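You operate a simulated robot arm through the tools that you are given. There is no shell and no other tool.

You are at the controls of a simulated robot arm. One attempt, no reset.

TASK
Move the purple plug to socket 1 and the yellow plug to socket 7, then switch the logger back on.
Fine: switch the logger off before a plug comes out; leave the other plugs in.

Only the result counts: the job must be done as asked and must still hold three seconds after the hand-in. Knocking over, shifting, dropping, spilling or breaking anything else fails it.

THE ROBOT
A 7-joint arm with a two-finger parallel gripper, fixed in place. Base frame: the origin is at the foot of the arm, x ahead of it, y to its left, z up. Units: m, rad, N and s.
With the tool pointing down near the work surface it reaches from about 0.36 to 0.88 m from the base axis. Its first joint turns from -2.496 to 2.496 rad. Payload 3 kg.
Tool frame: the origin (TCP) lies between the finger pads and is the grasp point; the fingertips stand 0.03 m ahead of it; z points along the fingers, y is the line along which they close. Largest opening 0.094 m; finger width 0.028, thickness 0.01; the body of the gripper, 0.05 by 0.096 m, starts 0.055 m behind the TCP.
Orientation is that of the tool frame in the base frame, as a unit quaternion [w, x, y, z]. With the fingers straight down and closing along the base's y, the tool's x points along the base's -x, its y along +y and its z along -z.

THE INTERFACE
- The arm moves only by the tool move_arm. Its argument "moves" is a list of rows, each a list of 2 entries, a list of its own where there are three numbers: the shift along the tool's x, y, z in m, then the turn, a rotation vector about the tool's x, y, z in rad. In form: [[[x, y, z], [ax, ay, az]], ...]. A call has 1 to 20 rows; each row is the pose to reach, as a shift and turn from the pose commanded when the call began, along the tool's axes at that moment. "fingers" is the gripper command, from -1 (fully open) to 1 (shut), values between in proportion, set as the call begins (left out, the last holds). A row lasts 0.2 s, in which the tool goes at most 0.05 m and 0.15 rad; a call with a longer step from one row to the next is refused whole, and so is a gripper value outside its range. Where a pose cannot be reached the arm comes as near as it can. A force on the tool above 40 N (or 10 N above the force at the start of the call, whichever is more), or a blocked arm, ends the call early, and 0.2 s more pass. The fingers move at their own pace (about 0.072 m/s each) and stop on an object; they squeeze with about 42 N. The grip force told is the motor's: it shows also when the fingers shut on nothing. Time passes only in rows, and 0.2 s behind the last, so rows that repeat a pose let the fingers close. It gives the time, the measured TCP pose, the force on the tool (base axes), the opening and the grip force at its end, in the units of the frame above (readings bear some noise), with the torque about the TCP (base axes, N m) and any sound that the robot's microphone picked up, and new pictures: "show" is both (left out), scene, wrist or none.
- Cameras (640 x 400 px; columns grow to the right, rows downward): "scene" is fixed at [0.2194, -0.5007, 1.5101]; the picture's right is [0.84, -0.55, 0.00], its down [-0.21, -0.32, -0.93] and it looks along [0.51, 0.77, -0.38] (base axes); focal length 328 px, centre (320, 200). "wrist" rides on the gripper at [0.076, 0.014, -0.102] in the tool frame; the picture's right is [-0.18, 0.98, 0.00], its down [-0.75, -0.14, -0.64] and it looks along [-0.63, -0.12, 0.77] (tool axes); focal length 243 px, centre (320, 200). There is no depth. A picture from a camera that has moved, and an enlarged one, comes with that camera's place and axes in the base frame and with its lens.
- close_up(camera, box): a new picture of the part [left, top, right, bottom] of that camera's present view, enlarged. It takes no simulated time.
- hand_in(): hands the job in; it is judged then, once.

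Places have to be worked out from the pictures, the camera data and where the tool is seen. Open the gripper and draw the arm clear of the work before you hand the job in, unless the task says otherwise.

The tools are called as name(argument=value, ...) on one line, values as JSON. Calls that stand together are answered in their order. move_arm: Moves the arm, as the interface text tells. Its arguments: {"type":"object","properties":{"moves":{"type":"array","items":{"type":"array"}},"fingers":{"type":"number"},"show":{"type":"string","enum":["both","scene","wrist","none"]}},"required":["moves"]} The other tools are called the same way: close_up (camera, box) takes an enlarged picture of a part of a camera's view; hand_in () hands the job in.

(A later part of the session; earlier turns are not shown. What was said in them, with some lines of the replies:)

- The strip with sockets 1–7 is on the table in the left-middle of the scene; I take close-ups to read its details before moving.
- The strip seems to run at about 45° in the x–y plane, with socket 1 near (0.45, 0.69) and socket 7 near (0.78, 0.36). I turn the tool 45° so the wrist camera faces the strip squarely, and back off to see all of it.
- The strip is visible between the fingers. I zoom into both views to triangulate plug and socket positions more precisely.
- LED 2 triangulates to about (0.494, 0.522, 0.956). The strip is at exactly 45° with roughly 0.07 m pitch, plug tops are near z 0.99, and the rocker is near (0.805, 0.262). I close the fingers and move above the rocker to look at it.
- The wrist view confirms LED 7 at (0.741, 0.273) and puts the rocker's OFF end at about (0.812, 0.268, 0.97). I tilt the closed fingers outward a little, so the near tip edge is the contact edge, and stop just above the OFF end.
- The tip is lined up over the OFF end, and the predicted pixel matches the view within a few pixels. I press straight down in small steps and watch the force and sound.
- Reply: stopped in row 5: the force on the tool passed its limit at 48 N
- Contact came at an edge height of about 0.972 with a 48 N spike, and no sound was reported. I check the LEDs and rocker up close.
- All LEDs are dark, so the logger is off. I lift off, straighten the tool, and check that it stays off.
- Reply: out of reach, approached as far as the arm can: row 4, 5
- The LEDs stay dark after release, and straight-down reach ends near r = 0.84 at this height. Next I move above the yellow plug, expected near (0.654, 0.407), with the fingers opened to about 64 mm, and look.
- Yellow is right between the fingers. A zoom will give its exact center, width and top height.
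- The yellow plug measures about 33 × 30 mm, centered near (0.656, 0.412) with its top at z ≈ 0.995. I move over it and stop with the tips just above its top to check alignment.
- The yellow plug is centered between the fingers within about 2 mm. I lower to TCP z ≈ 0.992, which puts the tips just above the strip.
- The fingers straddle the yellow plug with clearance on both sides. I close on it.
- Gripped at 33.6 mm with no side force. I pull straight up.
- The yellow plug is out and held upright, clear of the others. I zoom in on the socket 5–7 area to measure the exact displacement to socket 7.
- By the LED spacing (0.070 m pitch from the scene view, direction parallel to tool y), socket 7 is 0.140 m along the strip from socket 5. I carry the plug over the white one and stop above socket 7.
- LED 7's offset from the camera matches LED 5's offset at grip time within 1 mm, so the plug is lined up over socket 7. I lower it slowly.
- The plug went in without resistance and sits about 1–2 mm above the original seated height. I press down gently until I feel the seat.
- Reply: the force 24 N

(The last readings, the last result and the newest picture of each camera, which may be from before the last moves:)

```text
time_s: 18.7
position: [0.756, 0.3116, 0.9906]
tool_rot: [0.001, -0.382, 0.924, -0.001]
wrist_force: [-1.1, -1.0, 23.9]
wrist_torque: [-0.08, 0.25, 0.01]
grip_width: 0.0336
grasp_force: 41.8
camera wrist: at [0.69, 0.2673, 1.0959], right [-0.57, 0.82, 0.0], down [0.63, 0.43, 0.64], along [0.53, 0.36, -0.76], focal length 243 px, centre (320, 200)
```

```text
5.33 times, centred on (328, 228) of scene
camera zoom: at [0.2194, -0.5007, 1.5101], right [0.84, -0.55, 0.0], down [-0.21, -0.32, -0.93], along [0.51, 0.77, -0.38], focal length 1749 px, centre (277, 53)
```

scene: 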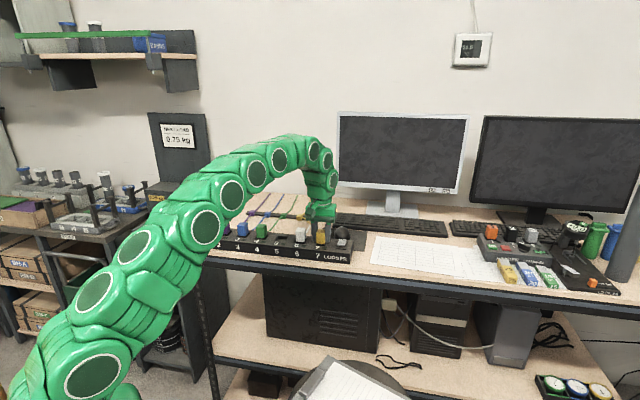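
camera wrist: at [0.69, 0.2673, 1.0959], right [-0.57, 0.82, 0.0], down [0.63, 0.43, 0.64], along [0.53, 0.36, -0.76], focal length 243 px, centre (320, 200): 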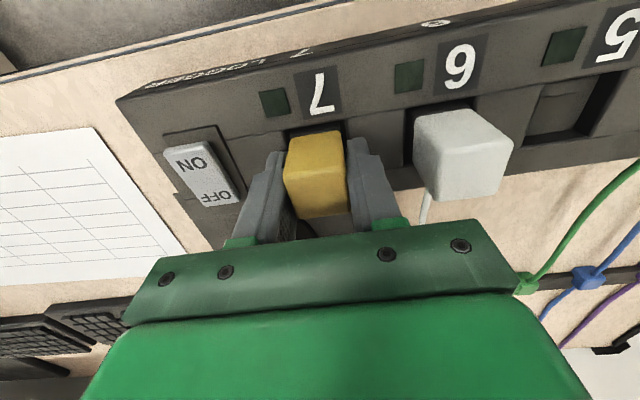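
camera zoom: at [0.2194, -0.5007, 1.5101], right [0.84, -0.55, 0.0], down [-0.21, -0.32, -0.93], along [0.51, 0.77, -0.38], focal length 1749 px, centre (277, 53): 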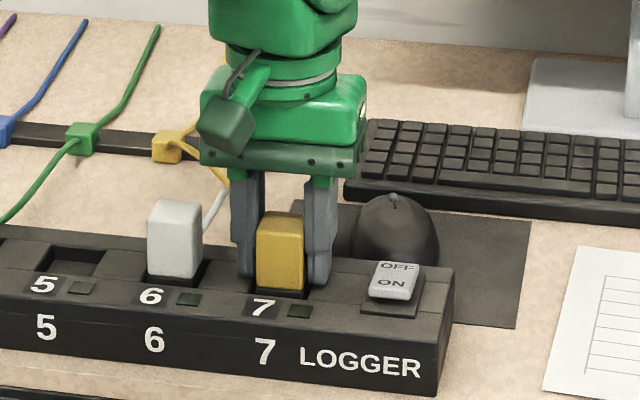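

The plug met a firm stop (24 N) at z = 0.9906, matching the original seated height. I relieve the load, open, and rise straight up.

move_arm(moves=[[[0, 0, -0.0015], [0, 0, 0]], [[0, 0, -0.0015], [0, 0, 0]], [[0, 0, -0.0015], [0, 0, 0]], [[0, 0, -0.0015], [0, 0, 0]], [[0, 0, -0.02], [0, 0, 0]], [[0, 0, -0.05], [0, 0, 0]], [[0, 0, -0.085], [0, 0, 0]], [[0, 0, -0.085], [0, 0, 0]]], fingers=-0.36)

close_up(camera="scene", box=[280, 190, 376, 265])

close_up(camera="wrist", box=[220, 60, 460, 210])

```text
time_s: 20.5
position: [0.7557, 0.3116, 1.0749]
tool_rot: [0.0, -0.383, 0.924, -0.002]
wrist_force: [-0.4, 0.1, 0.6]
wrist_torque: [-0.02, -0.02, -0.03]
grip_width: 0.0638
grasp_force: 0.1
camera wrist: at [0.6895, 0.2682, 1.1795], right [-0.57, 0.82, 0.0], down [0.63, 0.43, 0.64], along [0.53, 0.36, -0.77], focal length 243 px, centre (320, 200)
```

scene: 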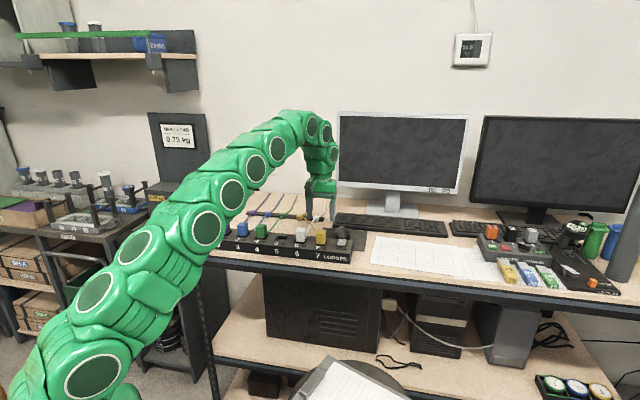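
wrist: 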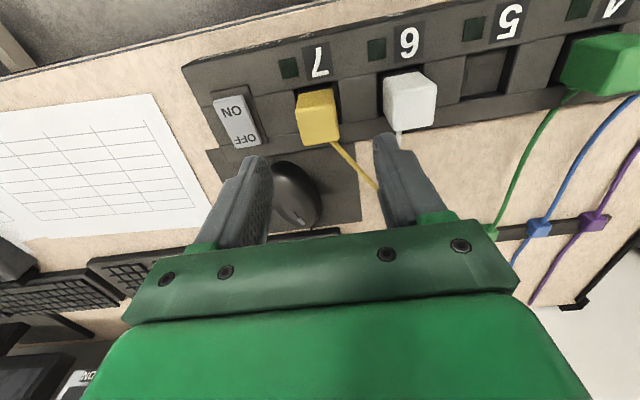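

```text
5.33 times, centred on (328, 228) of scene
camera zoom: at [0.2194, -0.5007, 1.5101], right [0.84, -0.55, 0.0], down [-0.21, -0.32, -0.93], along [0.51, 0.77, -0.38], focal length 1749 px, centre (277, 53)
```

zoom: 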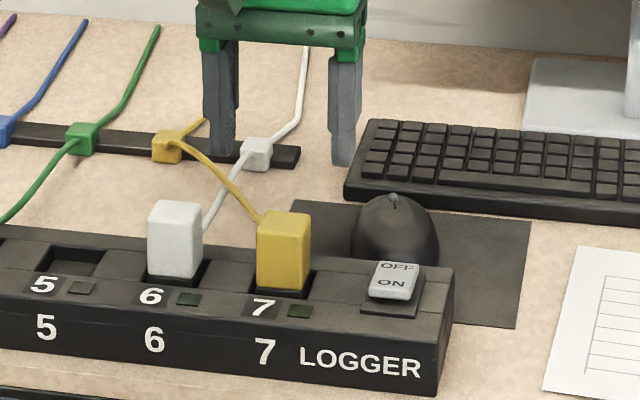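

```text
2.67 times, centred on (340, 135) of wrist
camera zoom: at [0.6895, 0.2682, 1.1795], right [-0.57, 0.82, 0.0], down [0.63, 0.43, 0.64], along [0.53, 0.36, -0.77], focal length 647 px, centre (267, 373)
```

zoom: 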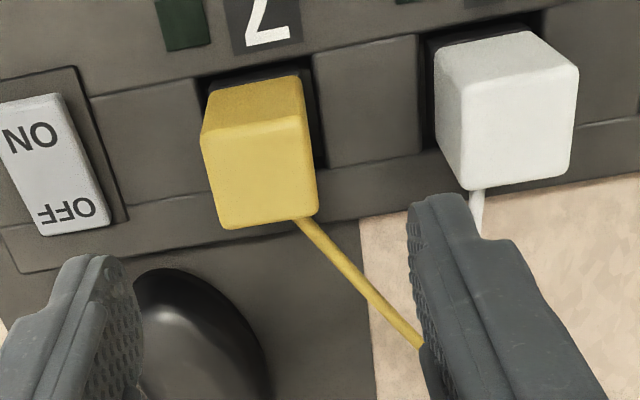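

Yellow is seated in socket 7 at the same level as white. I now travel along the strip by five pitches (0.35 m) to above the purple plug.

move_arm(moves=[[[0, 0.035, -0.005], [0, 0, 0]], [[0, 0.08, -0.01], [0, 0, 0]], [[0, 0.125, -0.01], [0, 0, 0]], [[0, 0.17, -0.01], [0, 0, 0]], [[0, 0.215, -0.01], [0, 0, 0]], [[0, 0.26, -0.01], [0, 0, 0]], [[0, 0.305, -0.01], [0, 0, 0]], [[0, 0.35, 0.0], [0, 0, 0]], [[0, 0.35, 0.03], [0, 0, 0]], [[0, 0.35, 0.04], [0, 0, 0]], [[0, 0.35, 0.04], [0, 0, 0]]])

close_up(camera="wrist", box=[220, 60, 460, 210])

close_up(camera="scene", box=[180, 180, 280, 255])

```text
time_s: 22.9
position: [0.5078, 0.5582, 1.0336]
tool_rot: [0.001, -0.382, 0.924, -0.002]
wrist_force: [-0.1, -0.4, 1.1]
wrist_torque: [-0.02, 0.03, -0.03]
grip_width: 0.0637
grasp_force: 0.1
camera wrist: at [0.4422, 0.5154, 1.1382], right [-0.57, 0.82, 0.0], down [0.63, 0.43, 0.64], along [0.53, 0.36, -0.77], focal length 243 px, centre (320, 200)
```

scene: 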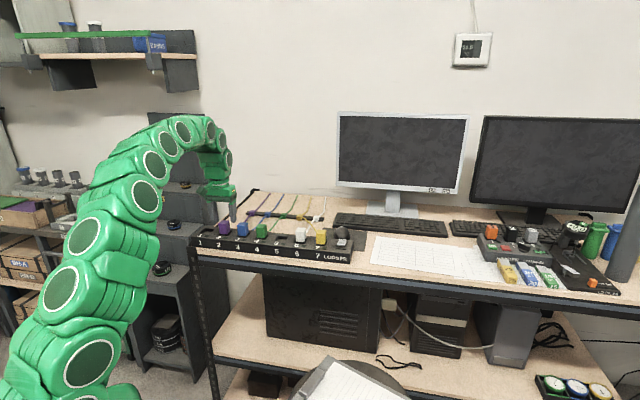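
wrist: 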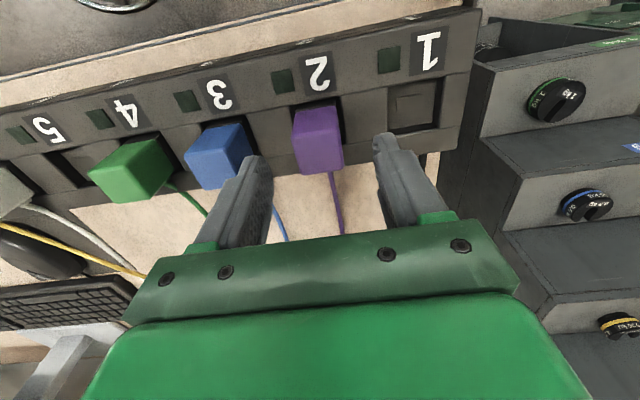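

```text
2.67 times, centred on (340, 135) of wrist
camera zoom: at [0.4422, 0.5154, 1.1382], right [-0.57, 0.82, 0.0], down [0.63, 0.43, 0.64], along [0.53, 0.36, -0.77], focal length 647 px, centre (267, 373)
```

zoom: 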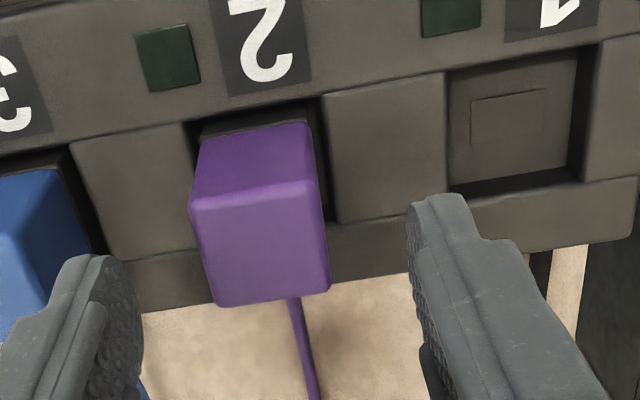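

```text
5.33 times, centred on (230, 218) of scene
camera zoom: at [0.2194, -0.5007, 1.5101], right [0.84, -0.55, 0.0], down [-0.21, -0.32, -0.93], along [0.51, 0.77, -0.38], focal length 1749 px, centre (800, 107)
```

zoom: 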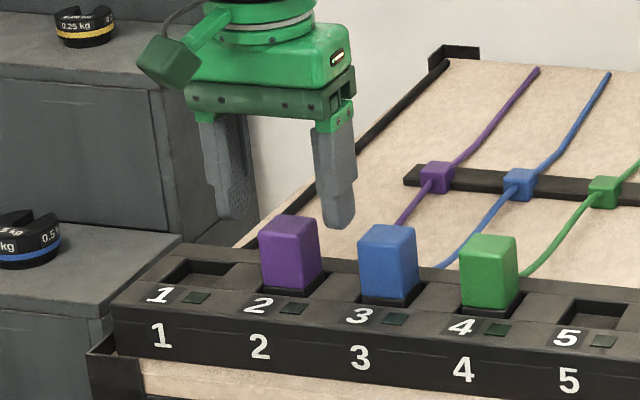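

The purple plug is centered between the fingers to about 1 mm, and its cable runs out the back. I lower, then close on it.

move_arm(moves=[[[0, 0.001, 0.015], [0, 0, 0]], [[0, 0.001, 0.028], [0, 0, 0]], [[0, 0.001, 0.036], [0, 0, 0]], [[0, 0.001, 0.0415], [0, 0, 0]], [[0, 0.001, 0.0415], [0, 0, 0]]])

close_up(camera="scene", box=[180, 180, 280, 255])

```text
time_s: 24.1
position: [0.5074, 0.5601, 0.9909]
tool_rot: [0.0, -0.382, 0.924, -0.001]
wrist_force: [0.5, -0.6, 0.0]
wrist_torque: [0.0, 0.02, 0.01]
grip_width: 0.0638
grasp_force: 0.0
camera wrist: at [0.4419, 0.516, 1.0965], right [-0.57, 0.82, 0.0], down [0.63, 0.43, 0.64], along [0.53, 0.36, -0.77], focal length 243 px, centre (320, 200)
```

scene: 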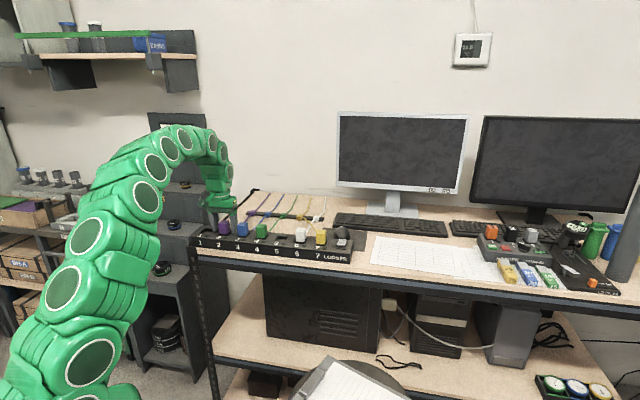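
wrist: 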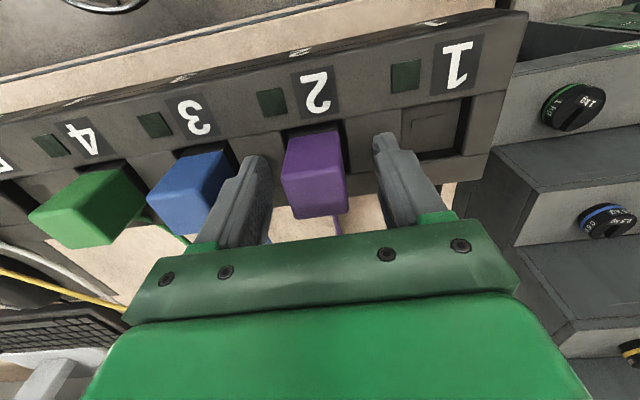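

```text
5.33 times, centred on (230, 218) of scene
camera zoom: at [0.2194, -0.5007, 1.5101], right [0.84, -0.55, 0.0], down [-0.21, -0.32, -0.93], along [0.51, 0.77, -0.38], focal length 1749 px, centre (800, 107)
```

zoom: 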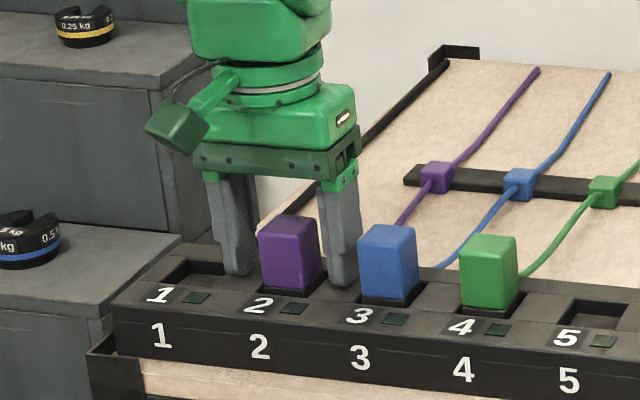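

The fingers straddle the purple plug with no contact forces. I close and pull up in one sequence, closing first.

move_arm(moves=[[[0, 0, 0], [0, 0, 0]], [[0, 0, 0], [0, 0, 0]], [[0, 0, 0], [0, 0, 0]], [[0, 0, 0], [0, 0, 0]]], fingers=1, show="wrist")

close_up(camera="wrist", box=[220, 60, 460, 210])

```text
time_s: 25.1
position: [0.508, 0.5603, 0.9922]
tool_rot: [0.0, -0.383, 0.924, -0.002]
wrist_force: [-0.1, 0.9, -0.3]
wrist_torque: [0.0, 0.02, 0.02]
grip_width: 0.0334
grasp_force: 42.0
camera wrist: at [0.4419, 0.516, 1.0966], right [-0.57, 0.82, 0.0], down [0.63, 0.43, 0.64], along [0.53, 0.36, -0.77], focal length 243 px, centre (320, 200)
```

wrist: 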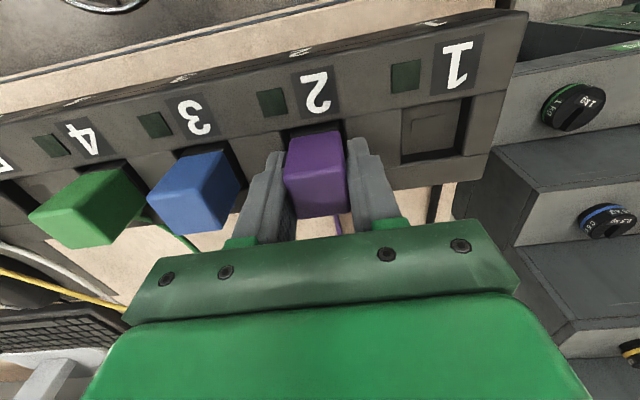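

```text
2.67 times, centred on (340, 135) of wrist
camera zoom: at [0.4419, 0.516, 1.0966], right [-0.57, 0.82, 0.0], down [0.63, 0.43, 0.64], along [0.53, 0.36, -0.77], focal length 647 px, centre (267, 373)
```

zoom: 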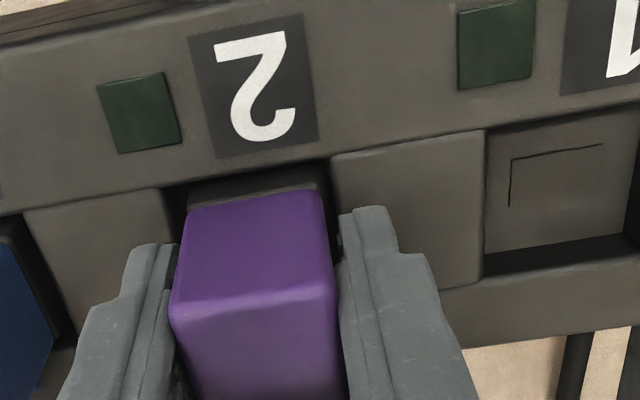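

The purple plug is gripped at 33.4 mm with no side load. I lift it 60 mm, shift one pitch (0.070 m) toward socket 1, and stop about 40 mm above the seat height.

move_arm(moves=[[[0, 0, -0.004], [0, 0, 0]], [[0, 0, -0.01], [0, 0, 0]], [[0, 0, -0.02], [0, 0, 0]], [[0, 0, -0.035], [0, 0, 0]], [[0, 0, -0.05], [0, 0, 0]], [[0, 0, -0.06], [0, 0, 0]], [[0, 0.02, -0.06], [0, 0, 0]], [[0, 0.045, -0.06], [0, 0, 0]], [[0, 0.07, -0.06], [0, 0, 0]], [[0, 0.07, -0.045], [0, 0, 0]], [[0, 0.07, -0.04], [0, 0, 0]], [[0, 0.07, -0.04], [0, 0, 0]]])

close_up(camera="wrist", box=[220, 60, 460, 210])

close_up(camera="scene", box=[180, 180, 280, 255])

```text
time_s: 27.7
position: [0.4587, 0.6092, 1.0324]
tool_rot: [0.0, -0.383, 0.924, -0.002]
wrist_force: [0.0, -0.8, 0.1]
wrist_torque: [0.02, -0.03, 0.02]
grip_width: 0.0333
grasp_force: 42.1
camera wrist: at [0.3928, 0.5652, 1.1365], right [-0.57, 0.82, 0.0], down [0.63, 0.43, 0.64], along [0.53, 0.36, -0.77], focal length 243 px, centre (320, 200)
```

scene: 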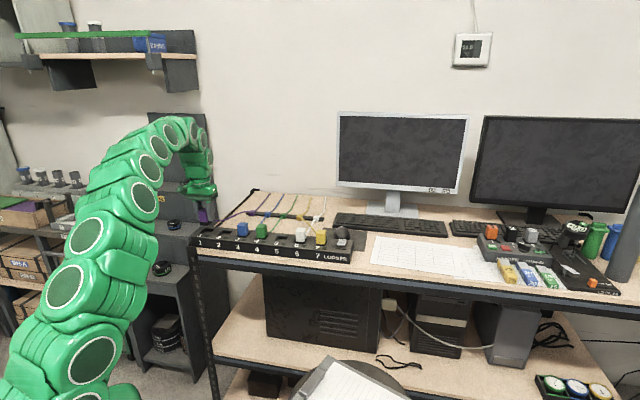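
wrist: 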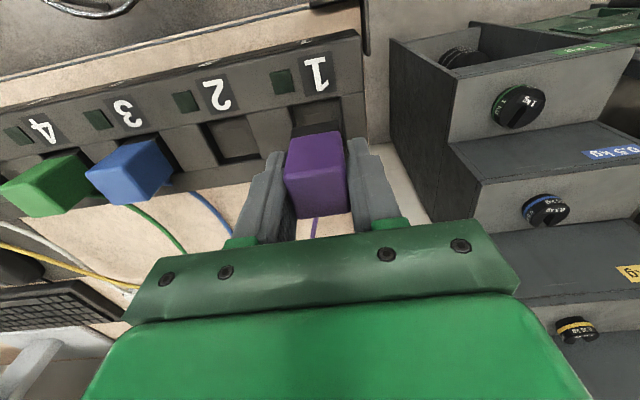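

```text
2.67 times, centred on (340, 135) of wrist
camera zoom: at [0.3928, 0.5652, 1.1365], right [-0.57, 0.82, 0.0], down [0.63, 0.43, 0.64], along [0.53, 0.36, -0.77], focal length 647 px, centre (267, 373)
```

zoom: 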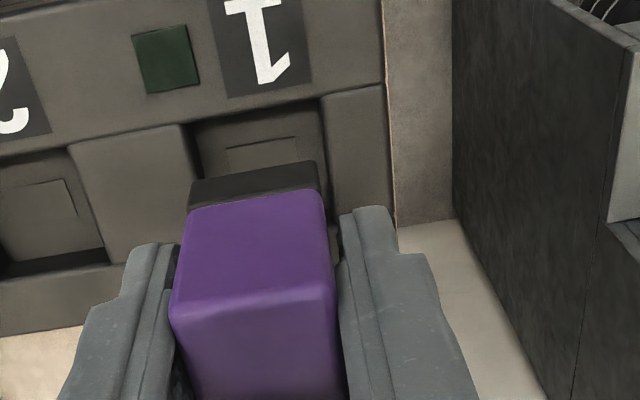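

```text
5.33 times, centred on (230, 218) of scene
camera zoom: at [0.2194, -0.5007, 1.5101], right [0.84, -0.55, 0.0], down [-0.21, -0.32, -0.93], along [0.51, 0.77, -0.38], focal length 1749 px, centre (800, 107)
```

zoom: 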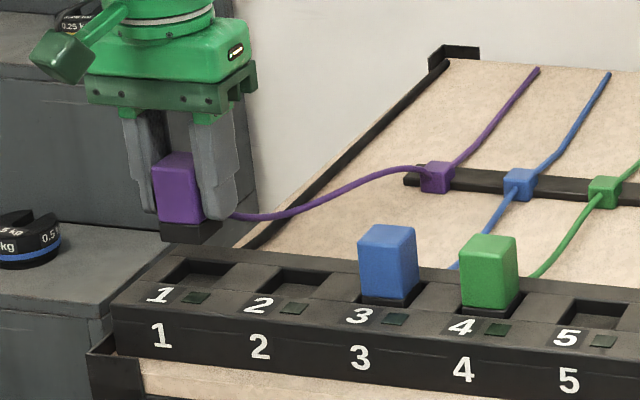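

LED 1's offset matches LED 2's offset at grip time within about a pixel, so the alignment is good. I lower slowly to seat the plug.

move_arm(moves=[[[0, 0, 0.012], [0, 0, 0]], [[0, 0, 0.02], [0, 0, 0]], [[0, 0, 0.026], [0, 0, 0]], [[0, 0, 0.031], [0, 0, 0]], [[0, 0, 0.035], [0, 0, 0]], [[0, 0, 0.038], [0, 0, 0]], [[0, 0, 0.04], [0, 0, 0]], [[0, 0, 0.0415], [0, 0, 0]], [[0, 0, 0.043], [0, 0, 0]], [[0, 0, 0.043], [0, 0, 0]]])

close_up(camera="wrist", box=[220, 60, 460, 210])

close_up(camera="scene", box=[180, 180, 280, 255])

```text
time_s: 29.9
position: [0.4588, 0.6084, 0.9891]
tool_rot: [0.001, -0.382, 0.924, -0.001]
wrist_force: [1.2, 3.9, 32.4]
wrist_torque: [0.16, 0.09, -0.07]
grip_width: 0.0335
grasp_force: 41.8
camera wrist: at [0.3925, 0.5655, 1.0947], right [-0.57, 0.82, 0.0], down [0.63, 0.43, 0.64], along [0.53, 0.36, -0.76], focal length 243 px, centre (320, 200)
```

scene: 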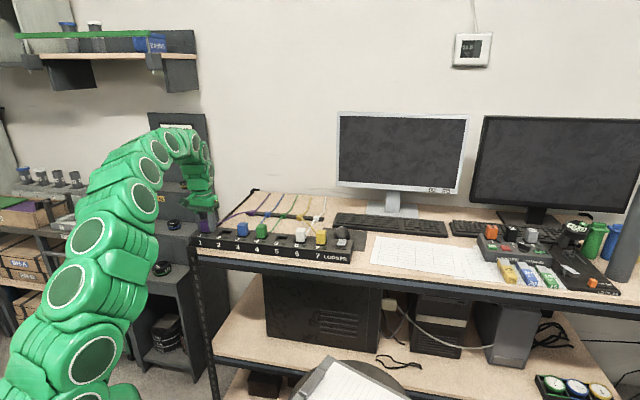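
wrist: 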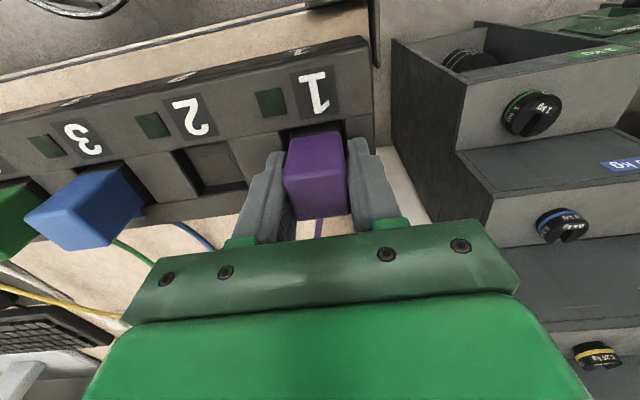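

```text
2.67 times, centred on (340, 135) of wrist
camera zoom: at [0.3925, 0.5655, 1.0947], right [-0.57, 0.82, 0.0], down [0.63, 0.43, 0.64], along [0.53, 0.36, -0.76], focal length 647 px, centre (267, 373)
```

zoom: 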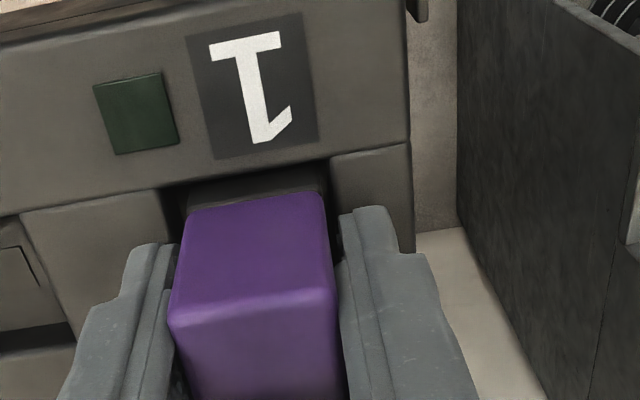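

```text
5.33 times, centred on (230, 218) of scene
camera zoom: at [0.2194, -0.5007, 1.5101], right [0.84, -0.55, 0.0], down [-0.21, -0.32, -0.93], along [0.51, 0.77, -0.38], focal length 1749 px, centre (800, 107)
```

zoom: 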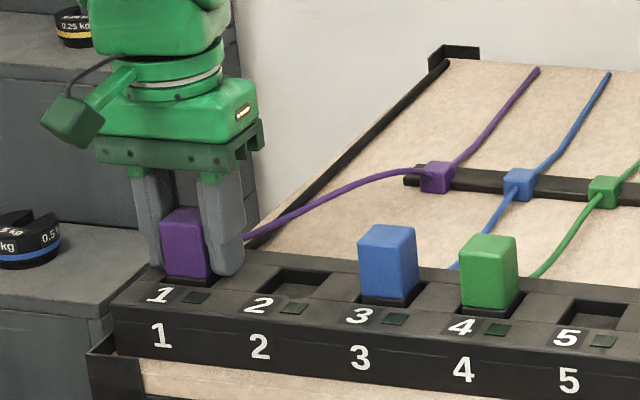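

Purple is seated in socket 1, with a firm stop at z = 0.989. I relieve the load, open only to about 48 mm to stay clear of the cabinet, and lift straight up.

move_arm(moves=[[[0, 0, -0.0025], [0, 0, 0]], [[0, 0, -0.0025], [0, 0, 0]], [[0, 0, -0.0025], [0, 0, 0]], [[0, 0, -0.0025], [0, 0, 0]], [[0, 0, -0.02], [0, 0, 0]], [[0, 0, -0.05], [0, 0, 0]], [[0, 0, -0.09], [0, 0, 0]], [[0, 0, -0.09], [0, 0, 0]]], fingers=-0.02)

close_up(camera="scene", box=[180, 180, 280, 255])

close_up(camera="wrist", box=[180, 40, 420, 190])

```text
time_s: 31.7
position: [0.4574, 0.609, 1.0789]
tool_rot: [0.0, -0.383, 0.924, -0.002]
wrist_force: [0.0, 0.4, 0.4]
wrist_torque: [-0.01, 0.0, 0.02]
grip_width: 0.0479
grasp_force: 0.0
camera wrist: at [0.3912, 0.5657, 1.1843], right [-0.57, 0.82, 0.0], down [0.63, 0.44, 0.64], along [0.53, 0.36, -0.77], focal length 243 px, centre (320, 200)
```

scene: 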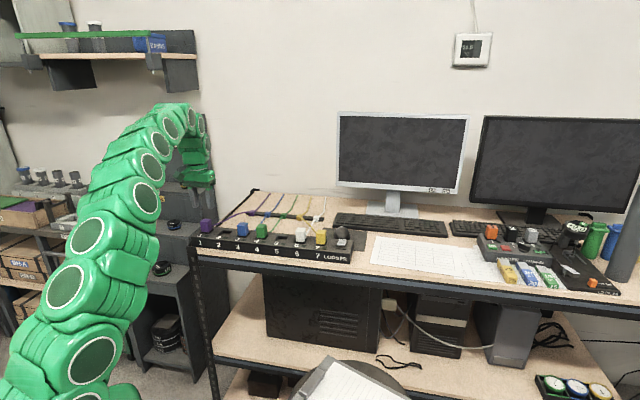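
wrist: 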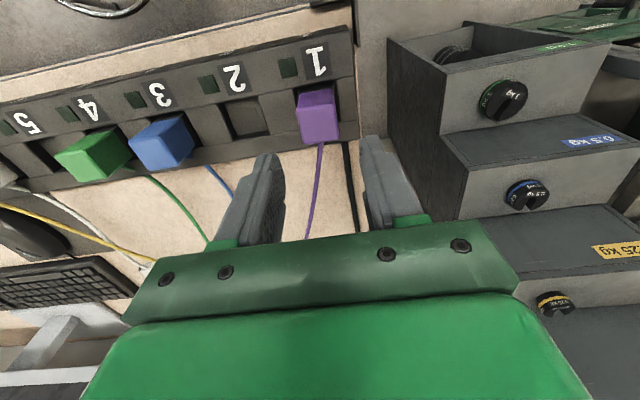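

```text
5.33 times, centred on (230, 218) of scene
camera zoom: at [0.2194, -0.5007, 1.5101], right [0.84, -0.55, 0.0], down [-0.21, -0.32, -0.93], along [0.51, 0.77, -0.38], focal length 1749 px, centre (800, 107)
```

zoom: 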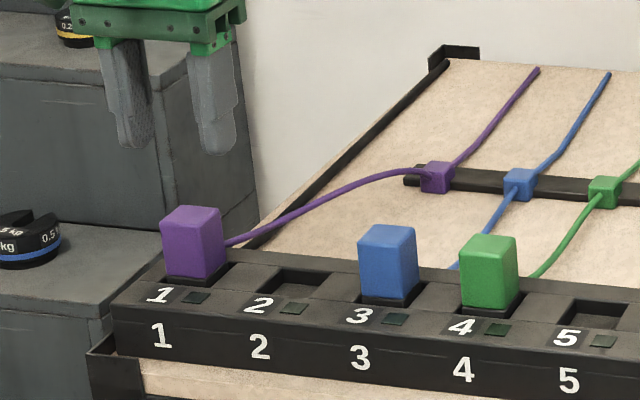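

```text
2.67 times, centred on (300, 115) of wrist
camera zoom: at [0.3912, 0.5657, 1.1843], right [-0.57, 0.82, 0.0], down [0.63, 0.44, 0.64], along [0.53, 0.36, -0.77], focal length 647 px, centre (373, 427)
```

zoom: 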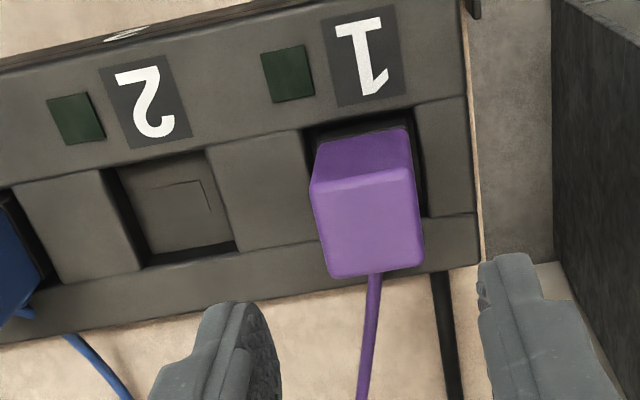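

Both plugs are seated. I close the fingers and travel back along the strip to hover above the rocker's ON end.

move_arm(moves=[[[0.0, -0.03, -0.01], [0, 0, 0]], [[0.0, -0.07, -0.015], [0, 0, 0]], [[0.005, -0.115, -0.015], [0, 0, 0]], [[0.005, -0.16, -0.015], [0, 0, 0]], [[0.01, -0.205, -0.015], [0, 0, 0]], [[0.01, -0.25, -0.015], [0, 0, 0]], [[0.0173, -0.295, -0.015], [0, 0, 0]], [[0.0173, -0.34, -0.015], [0, 0, 0]], [[0.0173, -0.385, -0.015], [0, 0, 0]], [[0.0173, -0.43, -0.015], [0, 0, 0]], [[0.0173, -0.465, -0.01], [0, 0, 0]], [[0.0173, -0.4906, 0.0], [0, 0, 0]], [[0.0173, -0.4906, 0.0], [0, 0, 0]]], fingers=1)

close_up(camera="wrist", box=[220, 40, 460, 190])

close_up(camera="scene", box=[186, 200, 376, 270])

```text
time_s: 34.5
position: [0.7926, 0.2482, 1.0807]
tool_rot: [0.002, -0.382, 0.924, -0.002]
wrist_force: [0.4, -0.3, 0.4]
wrist_torque: [0.02, -0.02, -0.03]
grip_width: 0.0001
grasp_force: 33.0
camera wrist: at [0.7274, 0.2055, 1.186], right [-0.57, 0.82, 0.0], down [0.63, 0.43, 0.64], along [0.53, 0.36, -0.77], focal length 243 px, centre (320, 200)
```

scene: 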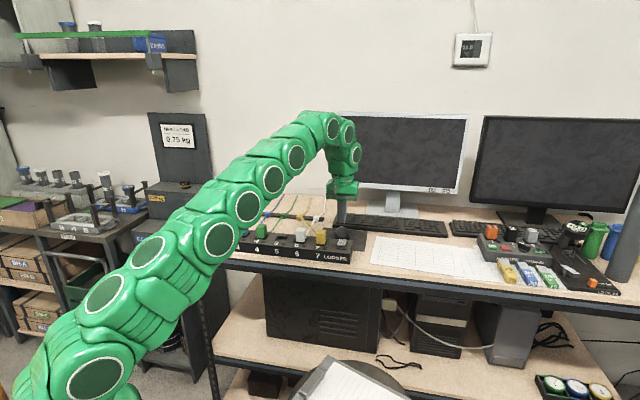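
wrist: 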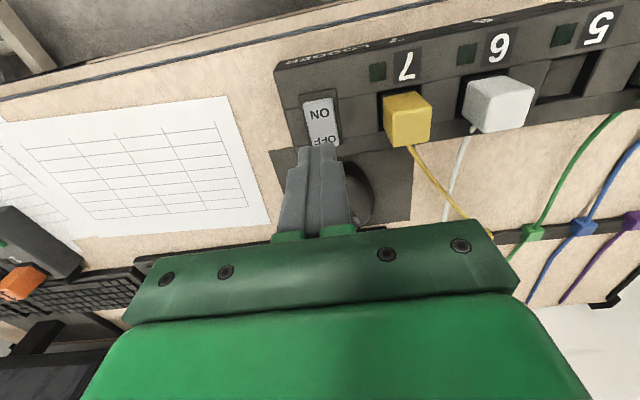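

```text
2.67 times, centred on (340, 115) of wrist
camera zoom: at [0.7274, 0.2055, 1.186], right [-0.57, 0.82, 0.0], down [0.63, 0.43, 0.64], along [0.53, 0.36, -0.77], focal length 647 px, centre (267, 427)
```

zoom: 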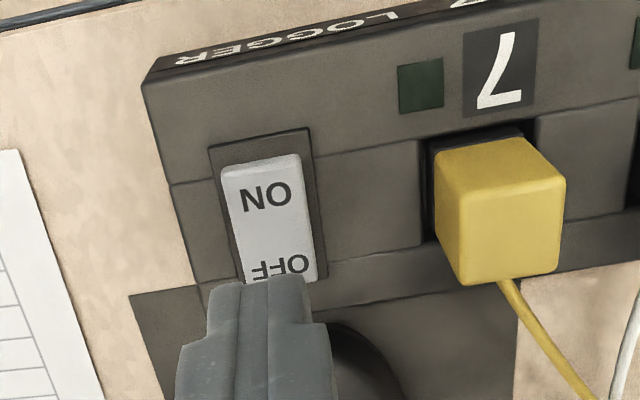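

```text
3.37 times, centred on (281, 235) of scene
camera zoom: at [0.2194, -0.5007, 1.5101], right [0.84, -0.55, 0.0], down [-0.21, -0.32, -0.93], along [0.51, 0.77, -0.38], focal length 1104 px, centre (451, 82)
```

zoom: 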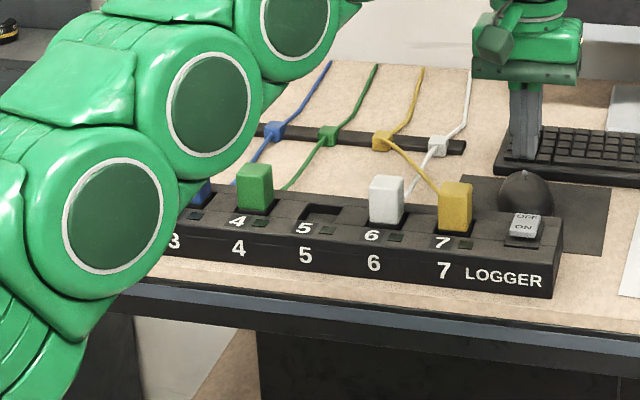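

The TCP is directly over the ON text, and all the LEDs are still dark. I tilt the tool outward as before and come down to just above the ON end.

move_arm(moves=[[[0, 0, 0.01], [0, -0.12, 0]], [[0, 0, 0.025], [0, -0.24, 0]], [[0, 0, 0.045], [0, -0.35, 0]], [[0, 0, 0.045], [0, -0.35, 0]]])

close_up(camera="wrist", box=[220, 40, 460, 190])

close_up(camera="scene", box=[300, 200, 376, 270])

```text
time_s: 35.5
position: [0.7932, 0.2487, 1.0354]
tool_rot: [0.162, -0.378, 0.909, 0.065]
wrist_force: [0.0, 0.2, -0.1]
wrist_torque: [0.0, 0.01, 0.02]
grip_width: 0.0001
grasp_force: 32.8
camera wrist: at [0.7058, 0.184, 1.1079], right [-0.57, 0.82, 0.06], down [0.44, 0.25, 0.86], along [0.69, 0.52, -0.5], focal length 243 px, centre (320, 200)
```

scene: 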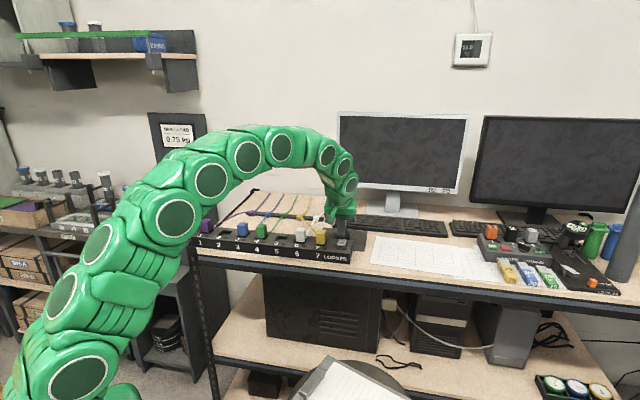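
wrist: 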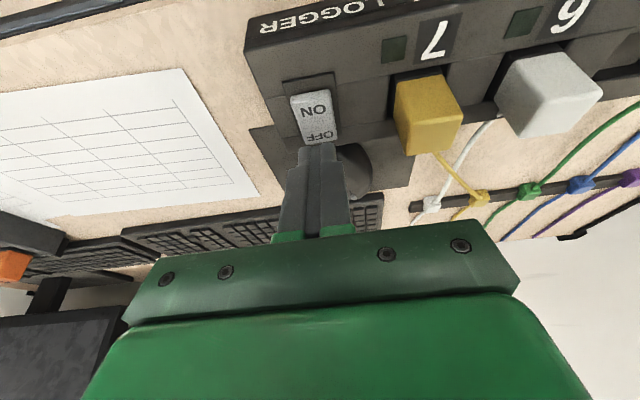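

```text
2.67 times, centred on (340, 115) of wrist
camera zoom: at [0.7058, 0.184, 1.1079], right [-0.57, 0.82, 0.06], down [0.44, 0.25, 0.86], along [0.69, 0.52, -0.5], focal length 647 px, centre (267, 427)
```

zoom: 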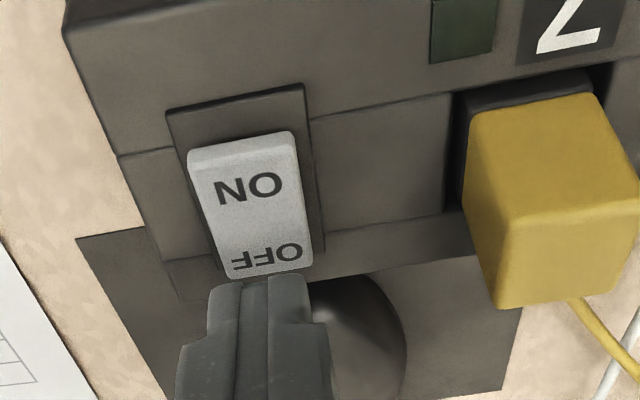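

```text
5.71 times, centred on (338, 235) of scene
camera zoom: at [0.2194, -0.5007, 1.5101], right [0.84, -0.55, 0.0], down [-0.21, -0.32, -0.93], along [0.51, 0.77, -0.38], focal length 1874 px, centre (217, 0)
```

zoom: 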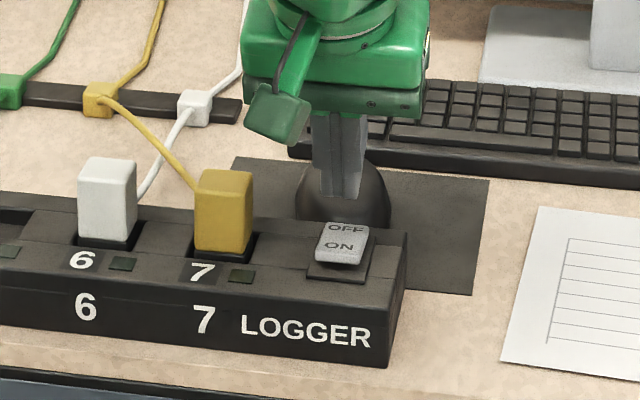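

Projecting the contact edge straight down lands it on the ON text, slightly toward the near end. I press down in small steps.

move_arm(moves=[[[0.007, 0, 0.0134], [0, 0, 0]], [[0.0094, 0, 0.02], [0, 0, 0]], [[0.0108, 0, 0.0237], [0, 0, 0]], [[0.0122, 0, 0.0275], [0, 0, 0]], [[0.0136, 0, 0.0312], [0, 0, 0]], [[0.0146, 0, 0.0341], [0, 0, 0]], [[0.0146, 0, 0.0341], [0, 0, 0]]])

close_up(camera="wrist", box=[220, 40, 460, 190])

close_up(camera="scene", box=[186, 200, 376, 270])

```text
time_s: 36.8
position: [0.7925, 0.2487, 1.0055]
tool_rot: [0.166, -0.377, 0.909, 0.065]
wrist_force: [-3.7, -3.5, 12.5]
wrist_torque: [-0.13, 0.16, 0.03]
grip_width: 0.0
grasp_force: 33.2
stopped in row 6: the force on the tool passed its limit at 46 N (the readings are from after the stop); the commanded pose is now the measured one
camera wrist: at [0.7043, 0.1832, 1.0769], right [-0.57, 0.82, 0.06], down [0.44, 0.24, 0.86], along [0.69, 0.52, -0.5], focal length 243 px, centre (320, 200)
```

scene: 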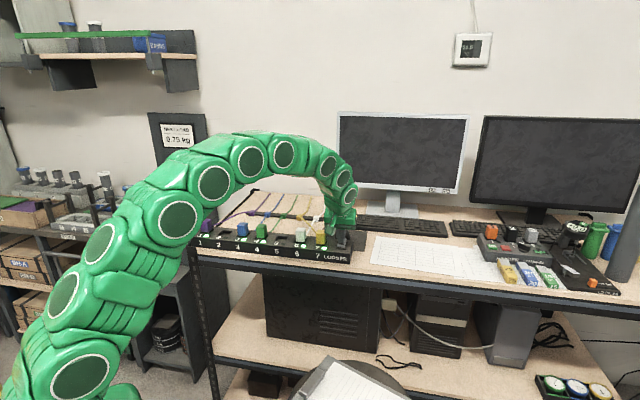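
wrist: 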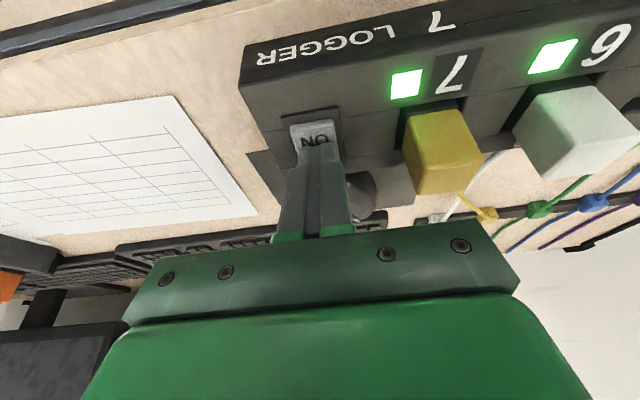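

```text
2.67 times, centred on (340, 115) of wrist
camera zoom: at [0.7043, 0.1832, 1.0769], right [-0.57, 0.82, 0.06], down [0.44, 0.24, 0.86], along [0.69, 0.52, -0.5], focal length 647 px, centre (267, 427)
```

zoom: 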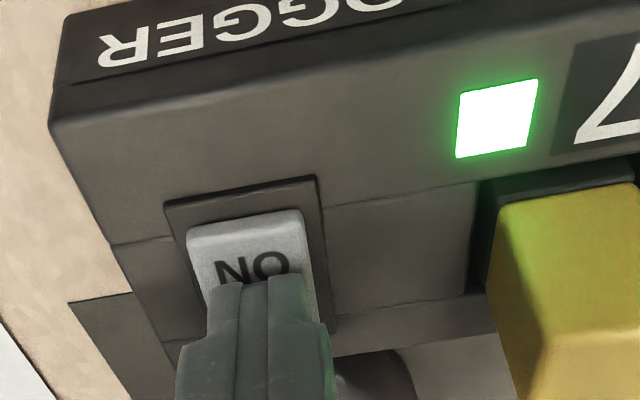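

```text
3.37 times, centred on (281, 235) of scene
camera zoom: at [0.2194, -0.5007, 1.5101], right [0.84, -0.55, 0.0], down [-0.21, -0.32, -0.93], along [0.51, 0.77, -0.38], focal length 1104 px, centre (451, 82)
```

zoom: 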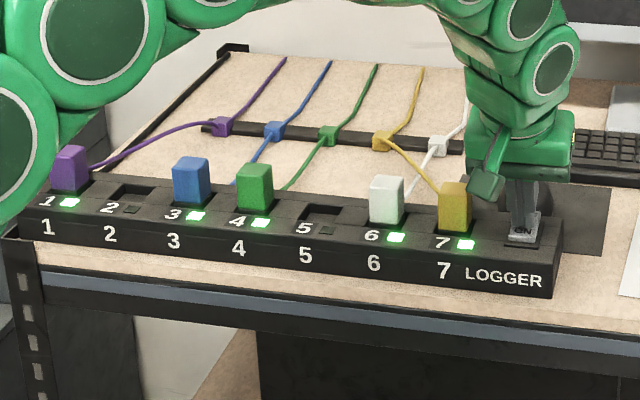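

LEDs 1, 3, 4, 6 and 7 are lit, so the logger is back on with the plugs in the right sockets. I lift straight up, straighten, and back away toward the base.

move_arm(moves=[[[-0.0105, 0, -0.0281], [0, 0, 0]], [[-0.0245, 0, -0.0655], [0, 0, 0]], [[-0.025, 0, -0.11], [0, 0.1, 0]], [[-0.01, 0, -0.15], [0, 0.2, 0]], [[0.02, 0, -0.18], [0, 0.3, 0]], [[0.06, 0, -0.2], [0, 0.3575, 0]], [[0.1, 0, -0.21], [0, 0.3575, 0]], [[0.14, 0, -0.22], [0, 0.3575, 0]], [[0.14, 0, -0.22], [0, 0.3575, 0]]])

close_up(camera="scene", box=[186, 200, 376, 270])

```text
time_s: 38.8
position: [0.6437, 0.1028, 1.1625]
tool_rot: [0.0, -0.382, 0.924, -0.003]
wrist_force: [0.9, -0.2, 0.7]
wrist_torque: [0.04, -0.02, 0.0]
grip_width: 0.0002
grasp_force: 33.1
camera wrist: at [0.5783, 0.0587, 1.2673], right [-0.57, 0.82, -0.01], down [0.63, 0.44, 0.64], along [0.53, 0.36, -0.77], focal length 243 px, centre (320, 200)
```

scene: 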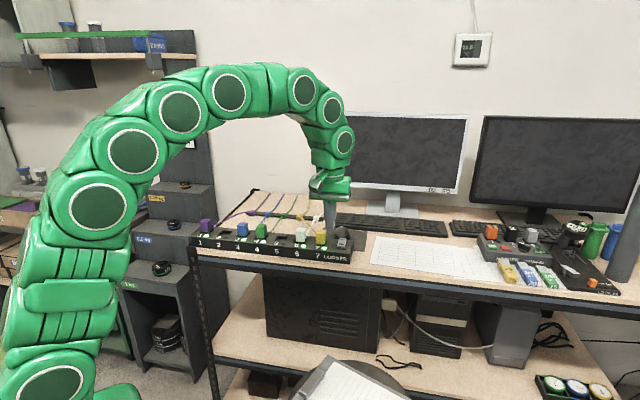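
wrist: 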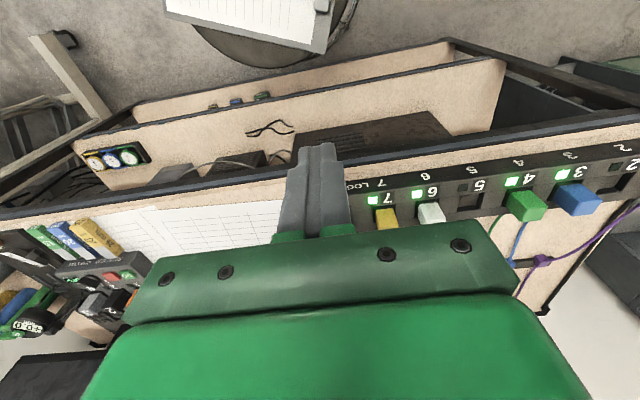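

```text
3.37 times, centred on (281, 235) of scene
camera zoom: at [0.2194, -0.5007, 1.5101], right [0.84, -0.55, 0.0], down [-0.21, -0.32, -0.93], along [0.51, 0.77, -0.38], focal length 1104 px, centre (451, 82)
```

zoom: 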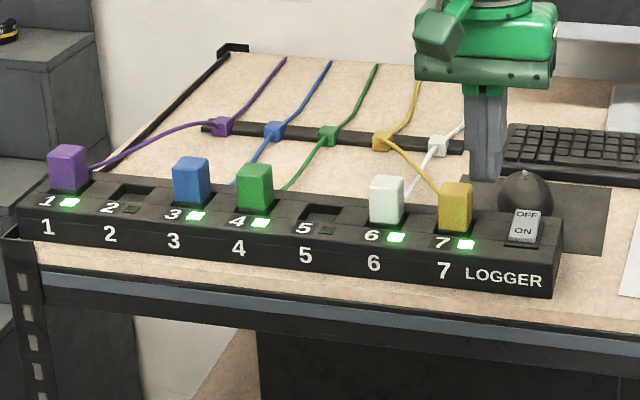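

The rocker stays in ON and the LEDs stay lit with the tool clear. I open the gripper and back away a little more before handing in.

move_arm(moves=[[[0.03, 0, -0.03], [0, 0, 0]], [[0.06, 0, -0.06], [0, 0, 0]], [[0.09, 0, -0.08], [0, 0, 0]], [[0.09, 0, -0.08], [0, 0, 0]], [[0.09, 0, -0.08], [0, 0, 0]]], fingers=-1)

close_up(camera="scene", box=[186, 200, 376, 270])

```text
time_s: 40.0
position: [0.581, 0.0387, 1.2429]
tool_rot: [-0.001, -0.383, 0.924, -0.004]
wrist_force: [0.5, -0.1, -0.2]
wrist_torque: [0.0, 0.01, 0.02]
grip_width: 0.094
grasp_force: 0.0
camera wrist: at [0.5154, -0.004, 1.3477], right [-0.57, 0.82, -0.01], down [0.63, 0.44, 0.64], along [0.53, 0.36, -0.77], focal length 243 px, centre (320, 200)
```

scene: 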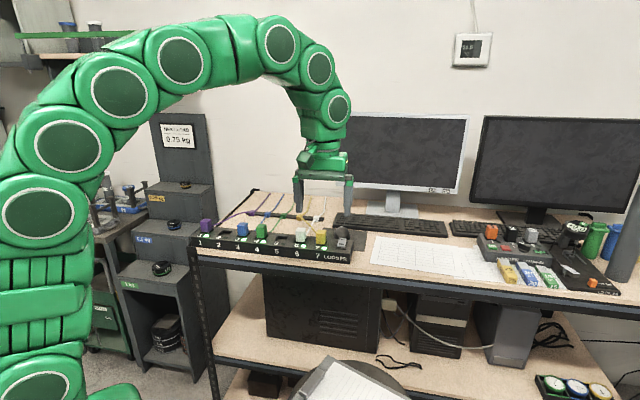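
wrist: 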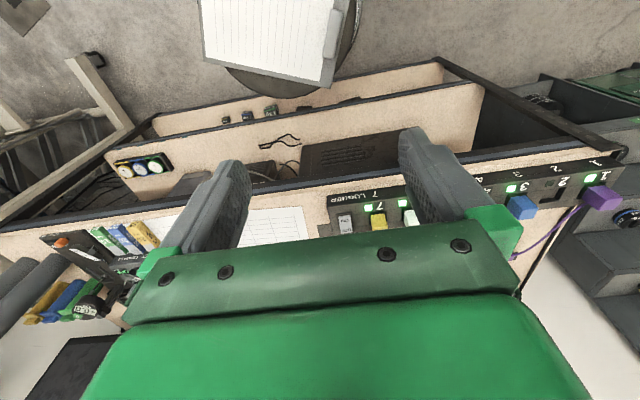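

```text
3.37 times, centred on (281, 235) of scene
camera zoom: at [0.2194, -0.5007, 1.5101], right [0.84, -0.55, 0.0], down [-0.21, -0.32, -0.93], along [0.51, 0.77, -0.38], focal length 1104 px, centre (451, 82)
```

zoom: 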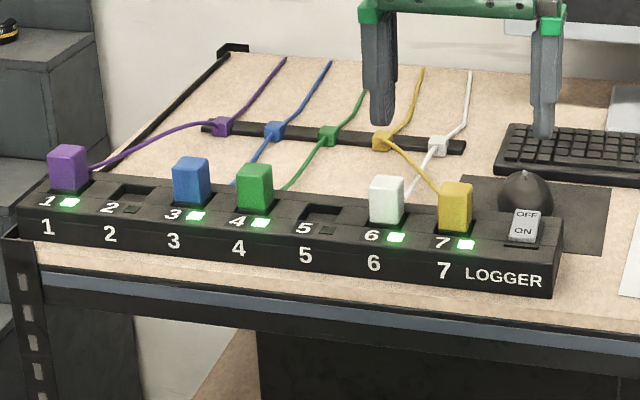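

Purple is in socket 1, yellow is in socket 7, the other plugs were left in place, and the logger is on. The gripper is open and the arm is clear, so I hand in.

hand_in()

```text
The job is handed in.
```

The purple plug is now in socket 1 and the yellow plug is in socket 7. The logger is back on, and I've handed the job in.

- **Logger:** I switched it off before either plug came out; every LED went dark and stayed dark until I pressed ON at the end.
- **Plugs:** Each one went down to a firm stop at about the height of its original seat. The blue, green and white plugs stayed in sockets 3, 4 and 6.
- **Final check:** LEDs 1, 3, 4, 6 and 7 were lit in the last picture, with the arm backed away and the gripper open. I saw nothing else moved or knocked.

The yellow cable now crosses the white one behind the strip, because its plug moved past the white plug.
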